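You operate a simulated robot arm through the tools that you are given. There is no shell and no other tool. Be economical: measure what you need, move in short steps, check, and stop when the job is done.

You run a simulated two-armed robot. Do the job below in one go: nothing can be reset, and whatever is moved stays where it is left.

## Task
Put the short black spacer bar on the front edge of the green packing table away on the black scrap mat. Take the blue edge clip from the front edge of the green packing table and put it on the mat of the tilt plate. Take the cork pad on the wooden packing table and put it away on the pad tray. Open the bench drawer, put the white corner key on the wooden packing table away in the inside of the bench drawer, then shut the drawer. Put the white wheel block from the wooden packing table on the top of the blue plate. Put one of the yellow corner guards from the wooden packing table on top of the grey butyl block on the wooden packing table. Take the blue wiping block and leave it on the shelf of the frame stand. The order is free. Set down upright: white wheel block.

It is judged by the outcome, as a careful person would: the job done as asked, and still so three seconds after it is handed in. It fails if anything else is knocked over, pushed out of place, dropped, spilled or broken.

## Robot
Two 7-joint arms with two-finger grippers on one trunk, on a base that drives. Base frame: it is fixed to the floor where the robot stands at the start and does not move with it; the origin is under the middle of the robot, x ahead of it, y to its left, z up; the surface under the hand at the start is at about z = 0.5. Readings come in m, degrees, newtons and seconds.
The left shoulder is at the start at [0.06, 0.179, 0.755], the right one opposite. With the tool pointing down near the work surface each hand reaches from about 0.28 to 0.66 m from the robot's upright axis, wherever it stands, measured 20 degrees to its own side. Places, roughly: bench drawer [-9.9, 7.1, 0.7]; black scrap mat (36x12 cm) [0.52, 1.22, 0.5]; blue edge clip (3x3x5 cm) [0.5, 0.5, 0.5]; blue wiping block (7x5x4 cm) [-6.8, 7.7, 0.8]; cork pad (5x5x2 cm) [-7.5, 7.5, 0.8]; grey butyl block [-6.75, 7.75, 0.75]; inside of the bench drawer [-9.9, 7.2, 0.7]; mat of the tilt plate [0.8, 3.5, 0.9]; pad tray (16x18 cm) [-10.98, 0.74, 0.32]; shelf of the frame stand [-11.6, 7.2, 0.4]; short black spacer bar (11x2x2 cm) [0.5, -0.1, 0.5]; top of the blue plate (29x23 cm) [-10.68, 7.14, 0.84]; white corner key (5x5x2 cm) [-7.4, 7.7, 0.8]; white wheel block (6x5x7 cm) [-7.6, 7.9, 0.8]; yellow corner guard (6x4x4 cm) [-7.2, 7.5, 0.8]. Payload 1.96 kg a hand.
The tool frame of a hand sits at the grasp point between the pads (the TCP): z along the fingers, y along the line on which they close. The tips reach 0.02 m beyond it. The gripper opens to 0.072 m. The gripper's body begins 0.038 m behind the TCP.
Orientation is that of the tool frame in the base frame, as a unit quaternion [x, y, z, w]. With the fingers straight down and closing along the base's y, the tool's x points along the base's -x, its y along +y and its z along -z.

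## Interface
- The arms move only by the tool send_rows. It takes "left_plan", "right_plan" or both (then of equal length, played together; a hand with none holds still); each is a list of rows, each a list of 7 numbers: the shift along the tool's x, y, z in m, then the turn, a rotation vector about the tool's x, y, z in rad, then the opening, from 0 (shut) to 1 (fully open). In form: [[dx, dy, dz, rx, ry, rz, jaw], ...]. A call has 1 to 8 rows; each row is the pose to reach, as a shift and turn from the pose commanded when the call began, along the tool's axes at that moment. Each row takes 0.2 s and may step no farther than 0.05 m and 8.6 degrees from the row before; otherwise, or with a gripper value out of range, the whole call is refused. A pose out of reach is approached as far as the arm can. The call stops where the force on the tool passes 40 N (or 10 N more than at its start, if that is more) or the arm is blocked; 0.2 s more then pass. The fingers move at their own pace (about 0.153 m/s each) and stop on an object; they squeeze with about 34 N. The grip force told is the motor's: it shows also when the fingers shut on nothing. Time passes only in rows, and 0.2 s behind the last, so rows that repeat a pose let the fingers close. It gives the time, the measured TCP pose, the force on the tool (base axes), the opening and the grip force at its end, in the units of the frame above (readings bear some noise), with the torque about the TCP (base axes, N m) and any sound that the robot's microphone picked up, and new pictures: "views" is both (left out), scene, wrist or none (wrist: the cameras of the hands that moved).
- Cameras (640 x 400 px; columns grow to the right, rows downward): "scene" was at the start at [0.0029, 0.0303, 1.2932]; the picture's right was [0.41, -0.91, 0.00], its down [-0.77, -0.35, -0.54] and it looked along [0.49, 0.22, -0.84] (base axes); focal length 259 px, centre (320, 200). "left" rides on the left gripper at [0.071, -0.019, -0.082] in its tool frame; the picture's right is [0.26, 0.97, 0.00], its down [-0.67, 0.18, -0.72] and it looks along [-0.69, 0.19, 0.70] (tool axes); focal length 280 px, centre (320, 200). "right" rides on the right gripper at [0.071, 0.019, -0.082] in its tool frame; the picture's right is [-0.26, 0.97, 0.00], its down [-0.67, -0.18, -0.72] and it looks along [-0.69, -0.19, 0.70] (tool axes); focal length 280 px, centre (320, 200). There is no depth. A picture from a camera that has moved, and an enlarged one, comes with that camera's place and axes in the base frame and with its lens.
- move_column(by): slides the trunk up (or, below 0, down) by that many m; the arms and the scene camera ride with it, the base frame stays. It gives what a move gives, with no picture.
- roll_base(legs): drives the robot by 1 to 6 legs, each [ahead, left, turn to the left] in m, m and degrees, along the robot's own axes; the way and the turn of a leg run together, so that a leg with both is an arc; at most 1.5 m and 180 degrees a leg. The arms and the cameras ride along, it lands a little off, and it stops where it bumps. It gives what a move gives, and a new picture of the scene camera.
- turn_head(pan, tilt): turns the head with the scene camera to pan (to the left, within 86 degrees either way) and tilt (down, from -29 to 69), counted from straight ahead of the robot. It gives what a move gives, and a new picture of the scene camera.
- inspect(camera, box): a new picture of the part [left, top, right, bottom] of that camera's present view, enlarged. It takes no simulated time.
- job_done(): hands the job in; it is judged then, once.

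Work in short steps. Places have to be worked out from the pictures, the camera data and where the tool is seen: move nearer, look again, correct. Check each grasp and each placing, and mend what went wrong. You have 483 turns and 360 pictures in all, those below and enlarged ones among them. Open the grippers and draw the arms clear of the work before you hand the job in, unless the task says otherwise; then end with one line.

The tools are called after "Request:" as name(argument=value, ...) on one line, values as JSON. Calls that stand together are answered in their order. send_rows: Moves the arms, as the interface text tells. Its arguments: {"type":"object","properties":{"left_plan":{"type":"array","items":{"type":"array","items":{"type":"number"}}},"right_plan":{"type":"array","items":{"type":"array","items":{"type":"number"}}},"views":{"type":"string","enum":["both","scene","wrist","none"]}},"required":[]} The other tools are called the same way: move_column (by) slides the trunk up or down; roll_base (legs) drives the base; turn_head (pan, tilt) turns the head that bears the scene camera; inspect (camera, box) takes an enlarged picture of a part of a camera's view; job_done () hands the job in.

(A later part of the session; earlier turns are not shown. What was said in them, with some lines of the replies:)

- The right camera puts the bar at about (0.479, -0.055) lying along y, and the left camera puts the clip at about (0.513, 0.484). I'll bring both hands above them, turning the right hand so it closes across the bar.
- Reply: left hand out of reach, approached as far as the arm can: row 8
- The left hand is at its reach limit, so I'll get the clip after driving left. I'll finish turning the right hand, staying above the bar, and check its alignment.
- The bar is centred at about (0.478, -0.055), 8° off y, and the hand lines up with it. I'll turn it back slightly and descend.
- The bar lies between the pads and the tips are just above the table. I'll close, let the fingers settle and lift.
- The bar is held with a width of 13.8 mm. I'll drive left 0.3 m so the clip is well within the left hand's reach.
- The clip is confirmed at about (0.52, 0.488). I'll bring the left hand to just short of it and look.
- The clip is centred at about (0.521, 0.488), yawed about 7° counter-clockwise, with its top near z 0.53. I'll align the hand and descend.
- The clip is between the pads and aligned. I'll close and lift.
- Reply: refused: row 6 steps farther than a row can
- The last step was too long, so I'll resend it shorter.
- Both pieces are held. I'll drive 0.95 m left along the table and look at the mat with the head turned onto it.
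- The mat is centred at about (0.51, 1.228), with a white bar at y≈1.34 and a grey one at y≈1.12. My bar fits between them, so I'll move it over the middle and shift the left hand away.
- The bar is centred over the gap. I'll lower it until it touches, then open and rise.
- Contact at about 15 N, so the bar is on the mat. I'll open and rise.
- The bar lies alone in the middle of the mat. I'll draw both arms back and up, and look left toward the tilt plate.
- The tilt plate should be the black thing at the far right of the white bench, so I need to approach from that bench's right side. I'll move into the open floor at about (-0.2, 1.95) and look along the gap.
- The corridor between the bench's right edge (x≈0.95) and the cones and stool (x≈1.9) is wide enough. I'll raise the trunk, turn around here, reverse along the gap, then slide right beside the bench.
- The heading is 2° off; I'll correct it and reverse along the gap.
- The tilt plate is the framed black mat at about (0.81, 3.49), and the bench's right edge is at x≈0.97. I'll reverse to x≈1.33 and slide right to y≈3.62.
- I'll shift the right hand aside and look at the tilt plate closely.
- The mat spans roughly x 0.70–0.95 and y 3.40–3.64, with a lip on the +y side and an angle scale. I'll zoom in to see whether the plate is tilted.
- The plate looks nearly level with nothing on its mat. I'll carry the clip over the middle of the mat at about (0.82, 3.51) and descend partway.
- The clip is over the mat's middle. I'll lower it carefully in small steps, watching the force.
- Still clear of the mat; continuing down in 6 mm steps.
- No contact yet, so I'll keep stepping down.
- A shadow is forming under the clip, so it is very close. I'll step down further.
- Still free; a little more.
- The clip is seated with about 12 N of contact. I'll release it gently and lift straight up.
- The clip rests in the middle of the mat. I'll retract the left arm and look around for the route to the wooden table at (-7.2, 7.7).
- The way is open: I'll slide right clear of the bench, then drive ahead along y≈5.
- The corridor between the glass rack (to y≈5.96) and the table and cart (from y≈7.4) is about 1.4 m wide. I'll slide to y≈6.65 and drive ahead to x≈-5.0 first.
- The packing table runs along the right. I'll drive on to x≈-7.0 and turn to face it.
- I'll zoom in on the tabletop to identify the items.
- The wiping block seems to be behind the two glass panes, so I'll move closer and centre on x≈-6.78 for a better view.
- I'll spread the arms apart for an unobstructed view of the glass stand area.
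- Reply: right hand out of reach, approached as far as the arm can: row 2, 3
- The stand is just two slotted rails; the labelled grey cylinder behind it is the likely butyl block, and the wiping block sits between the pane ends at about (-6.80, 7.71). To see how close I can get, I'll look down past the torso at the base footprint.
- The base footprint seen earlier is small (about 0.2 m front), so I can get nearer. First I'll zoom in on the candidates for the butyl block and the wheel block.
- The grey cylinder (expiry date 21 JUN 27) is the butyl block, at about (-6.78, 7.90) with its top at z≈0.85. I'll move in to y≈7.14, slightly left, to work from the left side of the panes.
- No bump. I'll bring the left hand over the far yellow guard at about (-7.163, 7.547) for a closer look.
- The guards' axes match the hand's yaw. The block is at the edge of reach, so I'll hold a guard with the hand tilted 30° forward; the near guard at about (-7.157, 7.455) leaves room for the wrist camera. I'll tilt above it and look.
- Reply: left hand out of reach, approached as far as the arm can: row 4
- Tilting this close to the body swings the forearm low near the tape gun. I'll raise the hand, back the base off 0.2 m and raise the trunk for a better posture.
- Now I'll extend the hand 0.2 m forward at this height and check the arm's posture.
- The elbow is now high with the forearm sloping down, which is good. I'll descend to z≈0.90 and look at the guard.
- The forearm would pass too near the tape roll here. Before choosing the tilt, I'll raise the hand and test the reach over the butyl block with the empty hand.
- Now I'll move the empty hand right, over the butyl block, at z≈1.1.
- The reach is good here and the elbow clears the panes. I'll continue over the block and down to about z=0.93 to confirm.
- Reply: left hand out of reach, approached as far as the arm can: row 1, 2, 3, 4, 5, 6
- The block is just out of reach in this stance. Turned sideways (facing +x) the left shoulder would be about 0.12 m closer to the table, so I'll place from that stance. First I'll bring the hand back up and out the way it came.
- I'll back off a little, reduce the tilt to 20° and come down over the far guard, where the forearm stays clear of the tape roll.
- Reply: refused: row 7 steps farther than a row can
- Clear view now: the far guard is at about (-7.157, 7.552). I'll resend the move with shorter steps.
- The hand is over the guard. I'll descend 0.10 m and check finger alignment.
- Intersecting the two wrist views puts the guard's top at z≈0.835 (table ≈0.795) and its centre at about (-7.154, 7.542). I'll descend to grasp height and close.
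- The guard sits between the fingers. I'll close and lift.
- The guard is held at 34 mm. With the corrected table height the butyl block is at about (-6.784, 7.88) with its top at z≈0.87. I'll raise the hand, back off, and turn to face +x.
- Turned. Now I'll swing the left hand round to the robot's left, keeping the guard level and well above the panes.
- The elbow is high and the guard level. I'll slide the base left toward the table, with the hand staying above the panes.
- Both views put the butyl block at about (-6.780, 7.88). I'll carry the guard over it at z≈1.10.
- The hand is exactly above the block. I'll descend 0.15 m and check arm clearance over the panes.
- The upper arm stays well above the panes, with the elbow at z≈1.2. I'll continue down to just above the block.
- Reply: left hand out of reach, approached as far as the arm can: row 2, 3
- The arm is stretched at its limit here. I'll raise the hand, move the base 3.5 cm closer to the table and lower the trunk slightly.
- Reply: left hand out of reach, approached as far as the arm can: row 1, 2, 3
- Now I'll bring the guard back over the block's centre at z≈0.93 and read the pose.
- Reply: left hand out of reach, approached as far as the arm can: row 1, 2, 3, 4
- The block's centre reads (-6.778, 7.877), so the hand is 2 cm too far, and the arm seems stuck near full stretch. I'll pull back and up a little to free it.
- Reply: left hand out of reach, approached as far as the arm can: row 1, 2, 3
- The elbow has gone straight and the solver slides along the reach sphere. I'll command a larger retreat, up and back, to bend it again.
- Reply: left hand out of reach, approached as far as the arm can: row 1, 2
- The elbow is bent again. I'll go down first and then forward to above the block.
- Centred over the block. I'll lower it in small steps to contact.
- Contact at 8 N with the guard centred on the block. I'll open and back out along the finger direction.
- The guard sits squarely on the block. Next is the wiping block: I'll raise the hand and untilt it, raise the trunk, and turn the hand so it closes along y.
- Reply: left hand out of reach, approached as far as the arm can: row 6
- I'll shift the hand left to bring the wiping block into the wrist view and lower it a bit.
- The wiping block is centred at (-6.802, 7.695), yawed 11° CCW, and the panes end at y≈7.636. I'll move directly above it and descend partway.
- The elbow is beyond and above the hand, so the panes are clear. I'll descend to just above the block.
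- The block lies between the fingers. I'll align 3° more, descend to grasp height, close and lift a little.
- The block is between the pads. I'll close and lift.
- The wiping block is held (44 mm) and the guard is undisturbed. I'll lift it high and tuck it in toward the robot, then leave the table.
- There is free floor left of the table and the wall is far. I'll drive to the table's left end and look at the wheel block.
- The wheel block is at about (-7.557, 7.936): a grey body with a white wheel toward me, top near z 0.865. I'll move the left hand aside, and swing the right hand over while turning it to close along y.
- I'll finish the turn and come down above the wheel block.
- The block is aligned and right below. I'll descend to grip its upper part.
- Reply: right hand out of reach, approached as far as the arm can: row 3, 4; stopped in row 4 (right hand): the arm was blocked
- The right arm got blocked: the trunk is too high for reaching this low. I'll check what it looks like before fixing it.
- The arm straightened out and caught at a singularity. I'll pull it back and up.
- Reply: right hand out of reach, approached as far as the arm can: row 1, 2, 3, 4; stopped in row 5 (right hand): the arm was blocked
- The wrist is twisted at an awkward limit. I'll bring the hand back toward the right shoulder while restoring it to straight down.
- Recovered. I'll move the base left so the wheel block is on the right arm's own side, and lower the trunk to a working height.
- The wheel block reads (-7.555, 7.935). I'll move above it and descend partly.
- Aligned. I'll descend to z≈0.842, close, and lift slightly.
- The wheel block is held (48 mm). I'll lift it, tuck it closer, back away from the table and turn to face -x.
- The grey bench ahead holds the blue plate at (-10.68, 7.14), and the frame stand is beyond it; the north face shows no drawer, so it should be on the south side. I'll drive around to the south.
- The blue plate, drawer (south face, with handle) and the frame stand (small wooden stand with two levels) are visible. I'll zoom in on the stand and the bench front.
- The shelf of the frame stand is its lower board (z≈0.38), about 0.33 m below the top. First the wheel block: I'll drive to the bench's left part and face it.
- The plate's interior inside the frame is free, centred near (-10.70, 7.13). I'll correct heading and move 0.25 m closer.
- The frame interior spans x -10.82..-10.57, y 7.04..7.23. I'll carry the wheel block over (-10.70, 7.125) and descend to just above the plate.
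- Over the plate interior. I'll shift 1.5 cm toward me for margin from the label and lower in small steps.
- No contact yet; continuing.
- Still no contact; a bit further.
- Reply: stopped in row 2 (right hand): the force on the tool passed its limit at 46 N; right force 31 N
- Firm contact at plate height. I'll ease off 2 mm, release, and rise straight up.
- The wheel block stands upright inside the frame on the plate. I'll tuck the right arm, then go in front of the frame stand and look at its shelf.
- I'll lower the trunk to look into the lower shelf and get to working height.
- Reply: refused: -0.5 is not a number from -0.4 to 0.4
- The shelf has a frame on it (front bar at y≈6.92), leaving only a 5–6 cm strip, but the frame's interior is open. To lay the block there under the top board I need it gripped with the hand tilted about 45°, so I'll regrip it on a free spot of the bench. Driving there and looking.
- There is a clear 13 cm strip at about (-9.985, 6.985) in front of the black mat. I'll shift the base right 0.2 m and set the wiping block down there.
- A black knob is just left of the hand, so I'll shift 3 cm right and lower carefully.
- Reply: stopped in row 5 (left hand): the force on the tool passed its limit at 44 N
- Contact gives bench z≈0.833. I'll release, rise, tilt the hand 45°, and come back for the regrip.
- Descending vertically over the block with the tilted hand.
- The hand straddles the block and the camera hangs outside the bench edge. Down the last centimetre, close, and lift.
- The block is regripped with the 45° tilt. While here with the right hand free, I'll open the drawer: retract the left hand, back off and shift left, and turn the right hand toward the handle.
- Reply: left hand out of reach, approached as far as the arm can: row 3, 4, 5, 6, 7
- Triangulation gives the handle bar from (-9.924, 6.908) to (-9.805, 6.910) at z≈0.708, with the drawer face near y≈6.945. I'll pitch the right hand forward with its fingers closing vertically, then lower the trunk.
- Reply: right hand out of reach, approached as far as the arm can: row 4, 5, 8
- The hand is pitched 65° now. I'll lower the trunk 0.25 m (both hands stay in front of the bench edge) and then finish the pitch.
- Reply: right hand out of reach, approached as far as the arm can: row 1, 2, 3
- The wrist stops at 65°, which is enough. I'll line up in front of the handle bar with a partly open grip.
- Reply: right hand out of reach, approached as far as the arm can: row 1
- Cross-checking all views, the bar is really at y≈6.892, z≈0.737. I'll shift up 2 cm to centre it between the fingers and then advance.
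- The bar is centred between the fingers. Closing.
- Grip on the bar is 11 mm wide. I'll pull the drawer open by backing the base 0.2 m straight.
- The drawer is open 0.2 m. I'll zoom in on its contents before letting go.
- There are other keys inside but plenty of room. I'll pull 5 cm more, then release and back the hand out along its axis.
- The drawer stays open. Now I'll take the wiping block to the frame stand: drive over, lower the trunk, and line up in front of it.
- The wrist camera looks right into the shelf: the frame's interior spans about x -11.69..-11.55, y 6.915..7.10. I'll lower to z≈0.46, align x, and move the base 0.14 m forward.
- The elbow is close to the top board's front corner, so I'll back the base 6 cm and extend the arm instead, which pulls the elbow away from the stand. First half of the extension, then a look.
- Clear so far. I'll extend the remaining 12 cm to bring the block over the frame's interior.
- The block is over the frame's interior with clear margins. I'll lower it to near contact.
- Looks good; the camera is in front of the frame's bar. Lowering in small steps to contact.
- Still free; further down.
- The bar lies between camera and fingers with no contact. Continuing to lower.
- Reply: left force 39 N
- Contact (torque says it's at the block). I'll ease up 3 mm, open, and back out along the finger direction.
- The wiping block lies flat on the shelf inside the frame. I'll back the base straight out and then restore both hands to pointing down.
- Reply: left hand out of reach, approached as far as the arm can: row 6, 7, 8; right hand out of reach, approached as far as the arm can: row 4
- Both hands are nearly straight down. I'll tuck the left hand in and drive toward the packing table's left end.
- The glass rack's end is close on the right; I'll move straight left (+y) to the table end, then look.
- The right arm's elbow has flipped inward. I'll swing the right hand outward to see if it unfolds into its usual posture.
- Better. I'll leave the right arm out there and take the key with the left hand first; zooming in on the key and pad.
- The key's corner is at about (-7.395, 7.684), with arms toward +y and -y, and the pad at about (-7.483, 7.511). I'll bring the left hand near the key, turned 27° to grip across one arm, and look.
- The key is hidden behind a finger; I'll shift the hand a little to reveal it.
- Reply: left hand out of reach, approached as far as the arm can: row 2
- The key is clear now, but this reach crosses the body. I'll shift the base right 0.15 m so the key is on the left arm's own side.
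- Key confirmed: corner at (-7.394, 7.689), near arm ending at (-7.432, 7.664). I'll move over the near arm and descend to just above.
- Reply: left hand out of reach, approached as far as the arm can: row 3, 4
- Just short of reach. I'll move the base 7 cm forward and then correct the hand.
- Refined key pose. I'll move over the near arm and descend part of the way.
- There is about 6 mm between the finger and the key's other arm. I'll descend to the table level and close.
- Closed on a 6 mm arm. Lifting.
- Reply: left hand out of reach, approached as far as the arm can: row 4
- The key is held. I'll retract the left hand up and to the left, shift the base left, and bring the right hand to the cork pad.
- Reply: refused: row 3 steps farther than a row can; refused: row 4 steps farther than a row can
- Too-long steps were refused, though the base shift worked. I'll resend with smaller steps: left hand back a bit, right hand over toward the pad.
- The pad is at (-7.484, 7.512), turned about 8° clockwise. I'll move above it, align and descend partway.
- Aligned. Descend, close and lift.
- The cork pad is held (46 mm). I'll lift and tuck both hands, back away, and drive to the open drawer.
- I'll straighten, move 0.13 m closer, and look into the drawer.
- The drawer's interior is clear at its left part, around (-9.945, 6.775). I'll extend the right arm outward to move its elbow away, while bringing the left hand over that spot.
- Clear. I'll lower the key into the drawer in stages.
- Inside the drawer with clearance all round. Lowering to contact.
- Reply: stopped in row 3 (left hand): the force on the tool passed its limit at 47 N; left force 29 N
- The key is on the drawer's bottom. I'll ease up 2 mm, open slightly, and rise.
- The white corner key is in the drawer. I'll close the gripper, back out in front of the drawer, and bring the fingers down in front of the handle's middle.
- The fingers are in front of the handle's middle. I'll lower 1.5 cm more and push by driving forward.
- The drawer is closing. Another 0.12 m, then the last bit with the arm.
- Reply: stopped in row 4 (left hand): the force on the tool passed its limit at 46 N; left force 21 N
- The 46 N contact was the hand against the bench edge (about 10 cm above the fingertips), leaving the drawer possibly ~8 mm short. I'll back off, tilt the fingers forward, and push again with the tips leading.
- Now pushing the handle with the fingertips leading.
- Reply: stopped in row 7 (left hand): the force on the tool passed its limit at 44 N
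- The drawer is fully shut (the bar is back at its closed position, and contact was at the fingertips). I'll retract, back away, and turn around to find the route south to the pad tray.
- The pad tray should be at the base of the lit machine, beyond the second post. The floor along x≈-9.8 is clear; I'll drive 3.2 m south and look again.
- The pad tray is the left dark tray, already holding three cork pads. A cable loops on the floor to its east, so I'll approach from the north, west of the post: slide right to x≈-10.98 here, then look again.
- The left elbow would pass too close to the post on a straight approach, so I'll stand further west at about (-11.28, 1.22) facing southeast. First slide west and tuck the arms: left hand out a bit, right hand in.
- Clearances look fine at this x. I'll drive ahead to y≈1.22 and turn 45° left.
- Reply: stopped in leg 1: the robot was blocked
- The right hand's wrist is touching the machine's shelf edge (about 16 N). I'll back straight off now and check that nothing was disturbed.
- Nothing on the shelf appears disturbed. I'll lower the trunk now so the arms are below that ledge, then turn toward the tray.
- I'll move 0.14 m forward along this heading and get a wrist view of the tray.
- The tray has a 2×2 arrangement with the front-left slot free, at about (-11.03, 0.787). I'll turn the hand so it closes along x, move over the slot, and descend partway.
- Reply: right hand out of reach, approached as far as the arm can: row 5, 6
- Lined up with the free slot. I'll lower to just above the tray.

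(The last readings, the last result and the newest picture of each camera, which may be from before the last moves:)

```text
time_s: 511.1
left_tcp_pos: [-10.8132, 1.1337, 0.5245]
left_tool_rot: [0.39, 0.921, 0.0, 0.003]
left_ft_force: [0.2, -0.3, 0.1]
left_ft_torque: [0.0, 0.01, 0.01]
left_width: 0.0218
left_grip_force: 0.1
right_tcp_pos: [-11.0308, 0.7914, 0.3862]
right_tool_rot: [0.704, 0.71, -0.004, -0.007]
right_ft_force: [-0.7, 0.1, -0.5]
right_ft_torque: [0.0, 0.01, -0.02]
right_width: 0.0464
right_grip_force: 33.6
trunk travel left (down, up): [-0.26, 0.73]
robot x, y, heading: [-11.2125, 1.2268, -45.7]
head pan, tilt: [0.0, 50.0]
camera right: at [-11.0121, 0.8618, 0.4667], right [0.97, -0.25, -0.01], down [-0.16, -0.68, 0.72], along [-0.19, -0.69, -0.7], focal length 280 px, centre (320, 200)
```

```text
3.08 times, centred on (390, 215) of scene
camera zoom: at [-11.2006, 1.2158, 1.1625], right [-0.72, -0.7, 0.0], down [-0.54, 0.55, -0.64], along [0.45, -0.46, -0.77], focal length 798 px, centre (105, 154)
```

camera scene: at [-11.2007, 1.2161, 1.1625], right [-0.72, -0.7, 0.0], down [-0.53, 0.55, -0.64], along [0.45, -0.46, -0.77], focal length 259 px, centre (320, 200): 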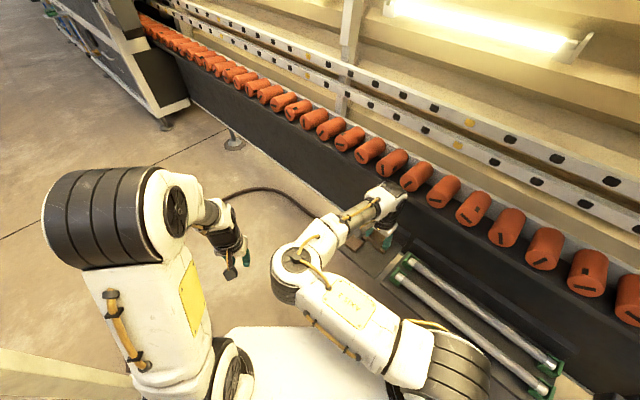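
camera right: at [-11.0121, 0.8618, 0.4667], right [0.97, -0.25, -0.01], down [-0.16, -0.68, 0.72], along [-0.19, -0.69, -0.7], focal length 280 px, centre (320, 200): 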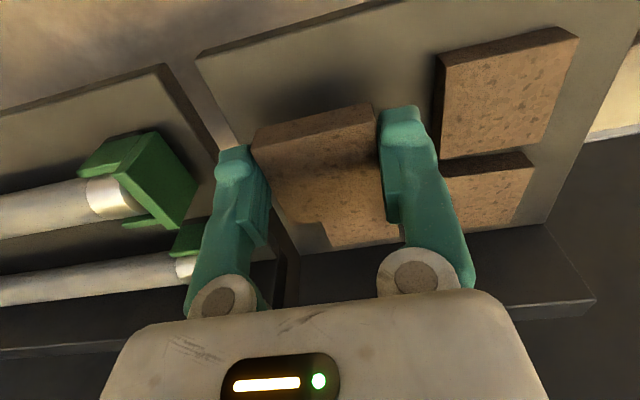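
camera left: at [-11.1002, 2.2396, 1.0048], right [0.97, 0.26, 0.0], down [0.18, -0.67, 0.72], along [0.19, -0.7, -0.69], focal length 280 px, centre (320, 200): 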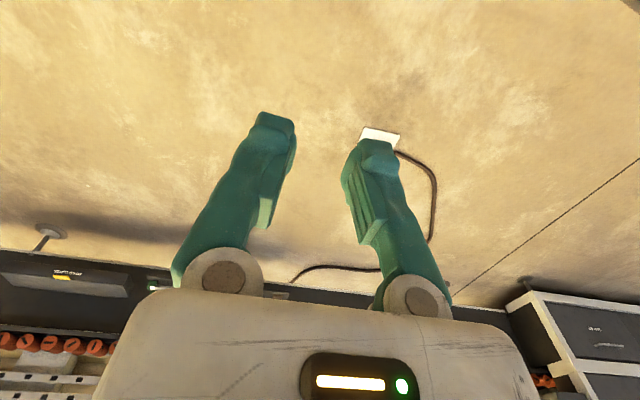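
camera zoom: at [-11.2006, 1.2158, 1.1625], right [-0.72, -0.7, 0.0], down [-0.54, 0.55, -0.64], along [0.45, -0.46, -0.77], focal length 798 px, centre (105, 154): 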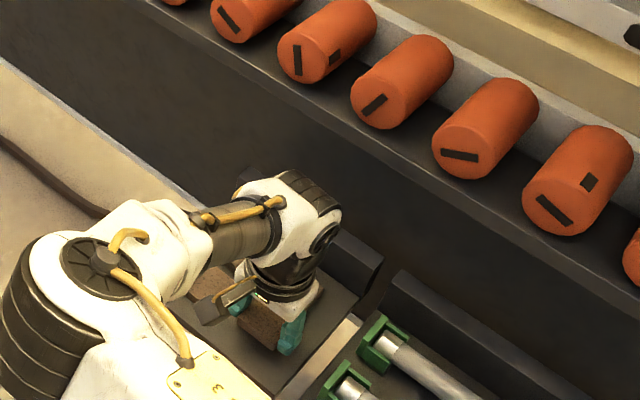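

Good alignment. Lowering in small steps to contact.

Request:
send_rows(right_plan=[[0, 0, 0.008, 0, 0, 0, 0], [0, 0, 0.016, 0, 0, 0, 0], [0, 0, 0.021, 0, 0, 0, 0]], views="none")

```text
time_s: 511.9
left_tcp_pos: [-10.8143, 1.1342, 0.5254]
left_tool_rot: [0.39, 0.921, -0.001, 0.003]
left_ft_force: [0.0, 0.8, 0.2]
left_ft_torque: [0.01, 0.01, 0.01]
left_width: 0.0215
left_grip_force: 0.1
right_tcp_pos: [-11.0312, 0.7906, 0.3641]
right_tool_rot: [0.703, 0.711, -0.004, -0.006]
right_ft_force: [-0.4, -0.6, -0.3]
right_ft_torque: [0.0, -0.02, 0.03]
right_width: 0.0464
right_grip_force: 33.6
trunk travel left (down, up): [-0.26, 0.73]
robot x, y, heading: [-11.2134, 1.2255, -45.8]
head pan, tilt: [0.0, 50.0]
```

Request:
send_rows(right_plan=[[0, 0, 0.004, 0, 0, 0, 0], [0, 0, 0.008, 0, 0, 0, 0], [0, 0, 0.012, 0, 0, 0, 0]], views="wrist")

```text
time_s: 512.7
left_tcp_pos: [-10.8143, 1.1352, 0.5263]
left_tool_rot: [0.39, 0.921, 0.0, 0.004]
left_ft_force: [0.0, -0.4, 0.4]
left_ft_torque: [0.03, 0.0, -0.01]
left_width: 0.0218
left_grip_force: 0.0
right_tcp_pos: [-11.0318, 0.7911, 0.3544]
right_tool_rot: [0.704, 0.71, -0.005, -0.004]
right_ft_force: [-1.5, 0.3, 25.1]
right_ft_torque: [-0.05, -0.13, -0.04]
right_width: 0.0462
right_grip_force: 34.5
trunk travel left (down, up): [-0.26, 0.73]
robot x, y, heading: [-11.2066, 1.2264, -45.8]
head pan, tilt: [0.0, 50.0]
camera right: at [-11.0123, 0.8619, 0.4348], right [0.97, -0.25, -0.01], down [-0.17, -0.68, 0.72], along [-0.19, -0.69, -0.7], focal length 280 px, centre (320, 200)
```

right: 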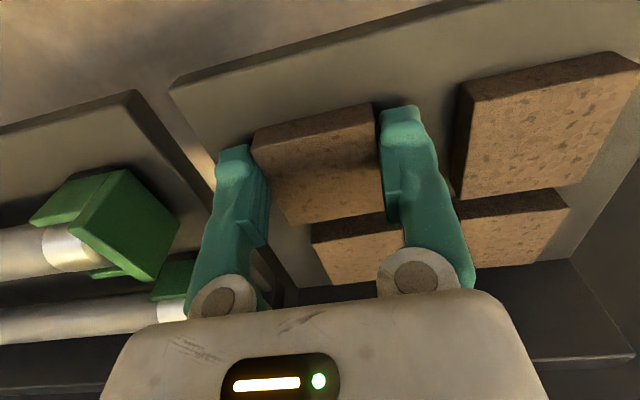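

The pad is on the tray (25 N), clear of its neighbours. Ease off, open a little, and rise.

Request:
send_rows(right_plan=[[0, 0, -0.002, 0, 0, 0, 0], [0, 0, -0.002, 0, 0, 0, 0.75], [0, 0, -0.002, 0, 0, 0, 0.8], [0, 0, -0.025, 0, 0, 0, 0.8], [0, 0, -0.06, 0, 0, 0, 0.8], [0, 0, -0.1, 0, 0, 0, 0.8], [0, 0, -0.14, 0, 0, 0, 0.8]], views="wrist")

```text
time_s: 514.3
left_tcp_pos: [-10.8137, 1.1344, 0.5248]
left_tool_rot: [0.39, 0.921, 0.0, 0.003]
left_ft_force: [0.5, 0.5, 0.1]
left_ft_torque: [0.0, -0.01, 0.0]
left_width: 0.0217
left_grip_force: 0.1
right_tcp_pos: [-11.031, 0.7914, 0.4422]
right_tool_rot: [0.701, 0.713, -0.003, -0.005]
right_ft_force: [-0.1, 0.0, -0.2]
right_ft_torque: [0.0, 0.0, -0.02]
right_width: 0.0573
right_grip_force: 0.1
right hand out of reach, approached as far as the arm can: row 6, 7
trunk travel left (down, up): [-0.26, 0.73]
robot x, y, heading: [-11.2129, 1.2264, -45.7]
head pan, tilt: [0.0, 50.0]
camera right: at [-11.0119, 0.8621, 0.5222], right [0.97, -0.24, -0.01], down [-0.16, -0.68, 0.72], along [-0.18, -0.69, -0.7], focal length 280 px, centre (320, 200)
```

right: 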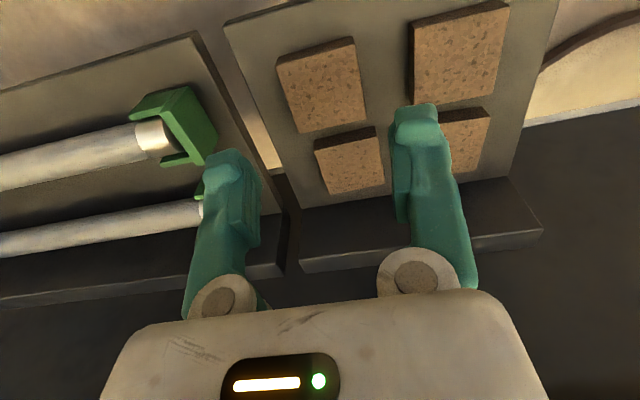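

The pad sits neatly in the free slot. I'll back away from the machine, open both grippers, and take a last look.

Request:
roll_base(legs=[[-0.3, 0, 0]])

Request:
send_rows(left_plan=[[0, 0, 0, 0, 0, 0, 1], [0, 0, 0, 0, 0, 0, 1]], right_plan=[[0, 0, 0, 0, 0, 0, 1], [0, 0, 0, 0, 0, 0, 1]], views="scene")

Request:
turn_head(pan=-5, tilt=35)

```text
time_s: 516.3
left_tcp_pos: [-11.0212, 1.3464, 0.5237]
left_tool_rot: [0.39, 0.921, -0.001, 0.003]
left_ft_force: [-0.1, 0.3, 0.2]
left_ft_torque: [0.0, -0.01, 0.04]
left_width: 0.0217
left_grip_force: 0.0
right_tcp_pos: [-11.2386, 1.0025, 0.441]
right_tool_rot: [0.702, 0.712, -0.003, -0.004]
right_ft_force: [-1.7, -0.5, -0.5]
right_ft_torque: [-0.01, -0.05, 0.03]
right_width: 0.0576
right_grip_force: 0.1
trunk travel left (down, up): [-0.26, 0.73]
robot x, y, heading: [-11.4193, 1.4381, -46.0]
head pan, tilt: [0.0, 50.0]
camera scene: at [-11.4076, 1.4286, 1.1625], right [-0.72, -0.7, 0.0], down [-0.53, 0.55, -0.64], along [0.45, -0.46, -0.77], focal length 259 px, centre (320, 200)
```

scene: 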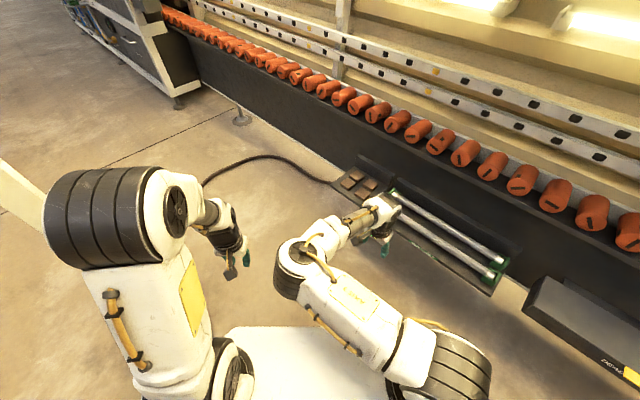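

```text
time_s: 516.9
left_tcp_pos: [-11.021, 1.3455, 0.5247]
left_tool_rot: [0.392, 0.92, 0.0, 0.003]
left_ft_force: [0.4, 0.4, -0.7]
left_ft_torque: [-0.02, 0.0, 0.0]
left_width: 0.0722
left_grip_force: 0.2
right_tcp_pos: [-11.2391, 1.0033, 0.4408]
right_tool_rot: [0.702, 0.712, -0.003, -0.005]
right_ft_force: [-0.9, 0.6, -0.3]
right_ft_torque: [0.01, 0.02, 0.02]
right_width: 0.072
right_grip_force: 0.1
trunk travel left (down, up): [-0.26, 0.73]
robot x, y, heading: [-11.418, 1.4406, -45.8]
head pan, tilt: [0.0, 50.0]
camera scene: at [-11.4075, 1.4285, 1.1624], right [-0.72, -0.7, 0.0], down [-0.53, 0.55, -0.64], along [0.45, -0.46, -0.77], focal length 259 px, centre (320, 200)
```

scene: 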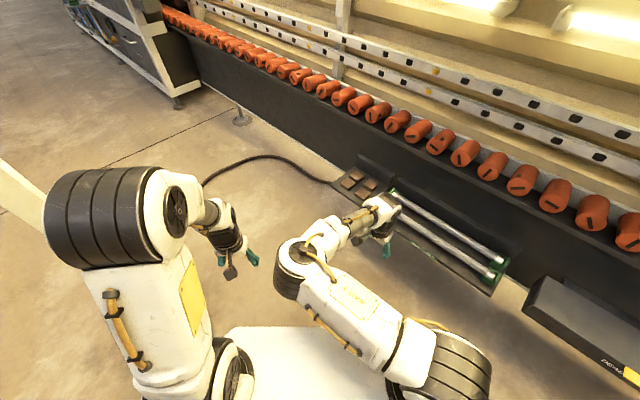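

```text
time_s: 517.7
left_tcp_pos: [-11.02, 1.3455, 0.5245]
left_tool_rot: [0.39, 0.921, -0.001, 0.003]
left_ft_force: [-0.3, 0.7, -0.3]
left_ft_torque: [0.0, -0.01, -0.03]
left_width: 0.072
left_grip_force: 0.1
right_tcp_pos: [-11.2386, 1.004, 0.4414]
right_tool_rot: [0.703, 0.711, -0.003, -0.004]
right_ft_force: [0.3, 1.4, -0.7]
right_ft_torque: [0.0, -0.03, 0.0]
right_width: 0.0718
right_grip_force: 0.0
trunk travel left (down, up): [-0.26, 0.73]
robot x, y, heading: [-11.4172, 1.4394, -45.8]
head pan, tilt: [-5.0, 35.0]
camera scene: at [-11.4056, 1.4155, 1.1841], right [-0.78, -0.63, 0.0], down [-0.36, 0.45, -0.82], along [0.52, -0.64, -0.57], focal length 259 px, centre (320, 200)
```

scene: 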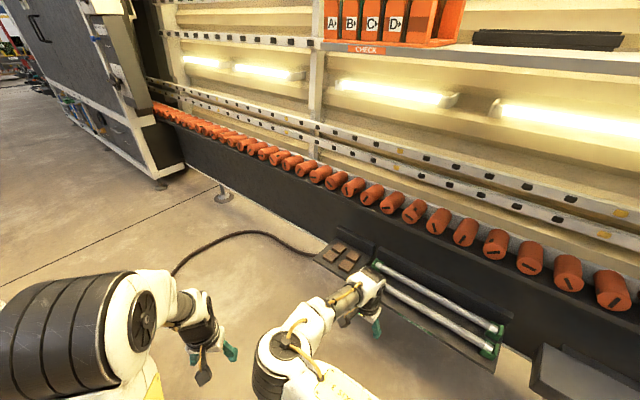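

All seven placements are done, the drawer is shut, both grippers are open and the arms are clear, so I'm handing the job in.

Request:
job_done()

```text
The job is handed in.
```

All seven items were placed as asked: the wheel block stands upright and the drawer is shut. On the way to the pad tray, the right wrist touched the edge of the lit machine's shelf at about 16 N. I backed off at once and nothing on the shelf looked disturbed.
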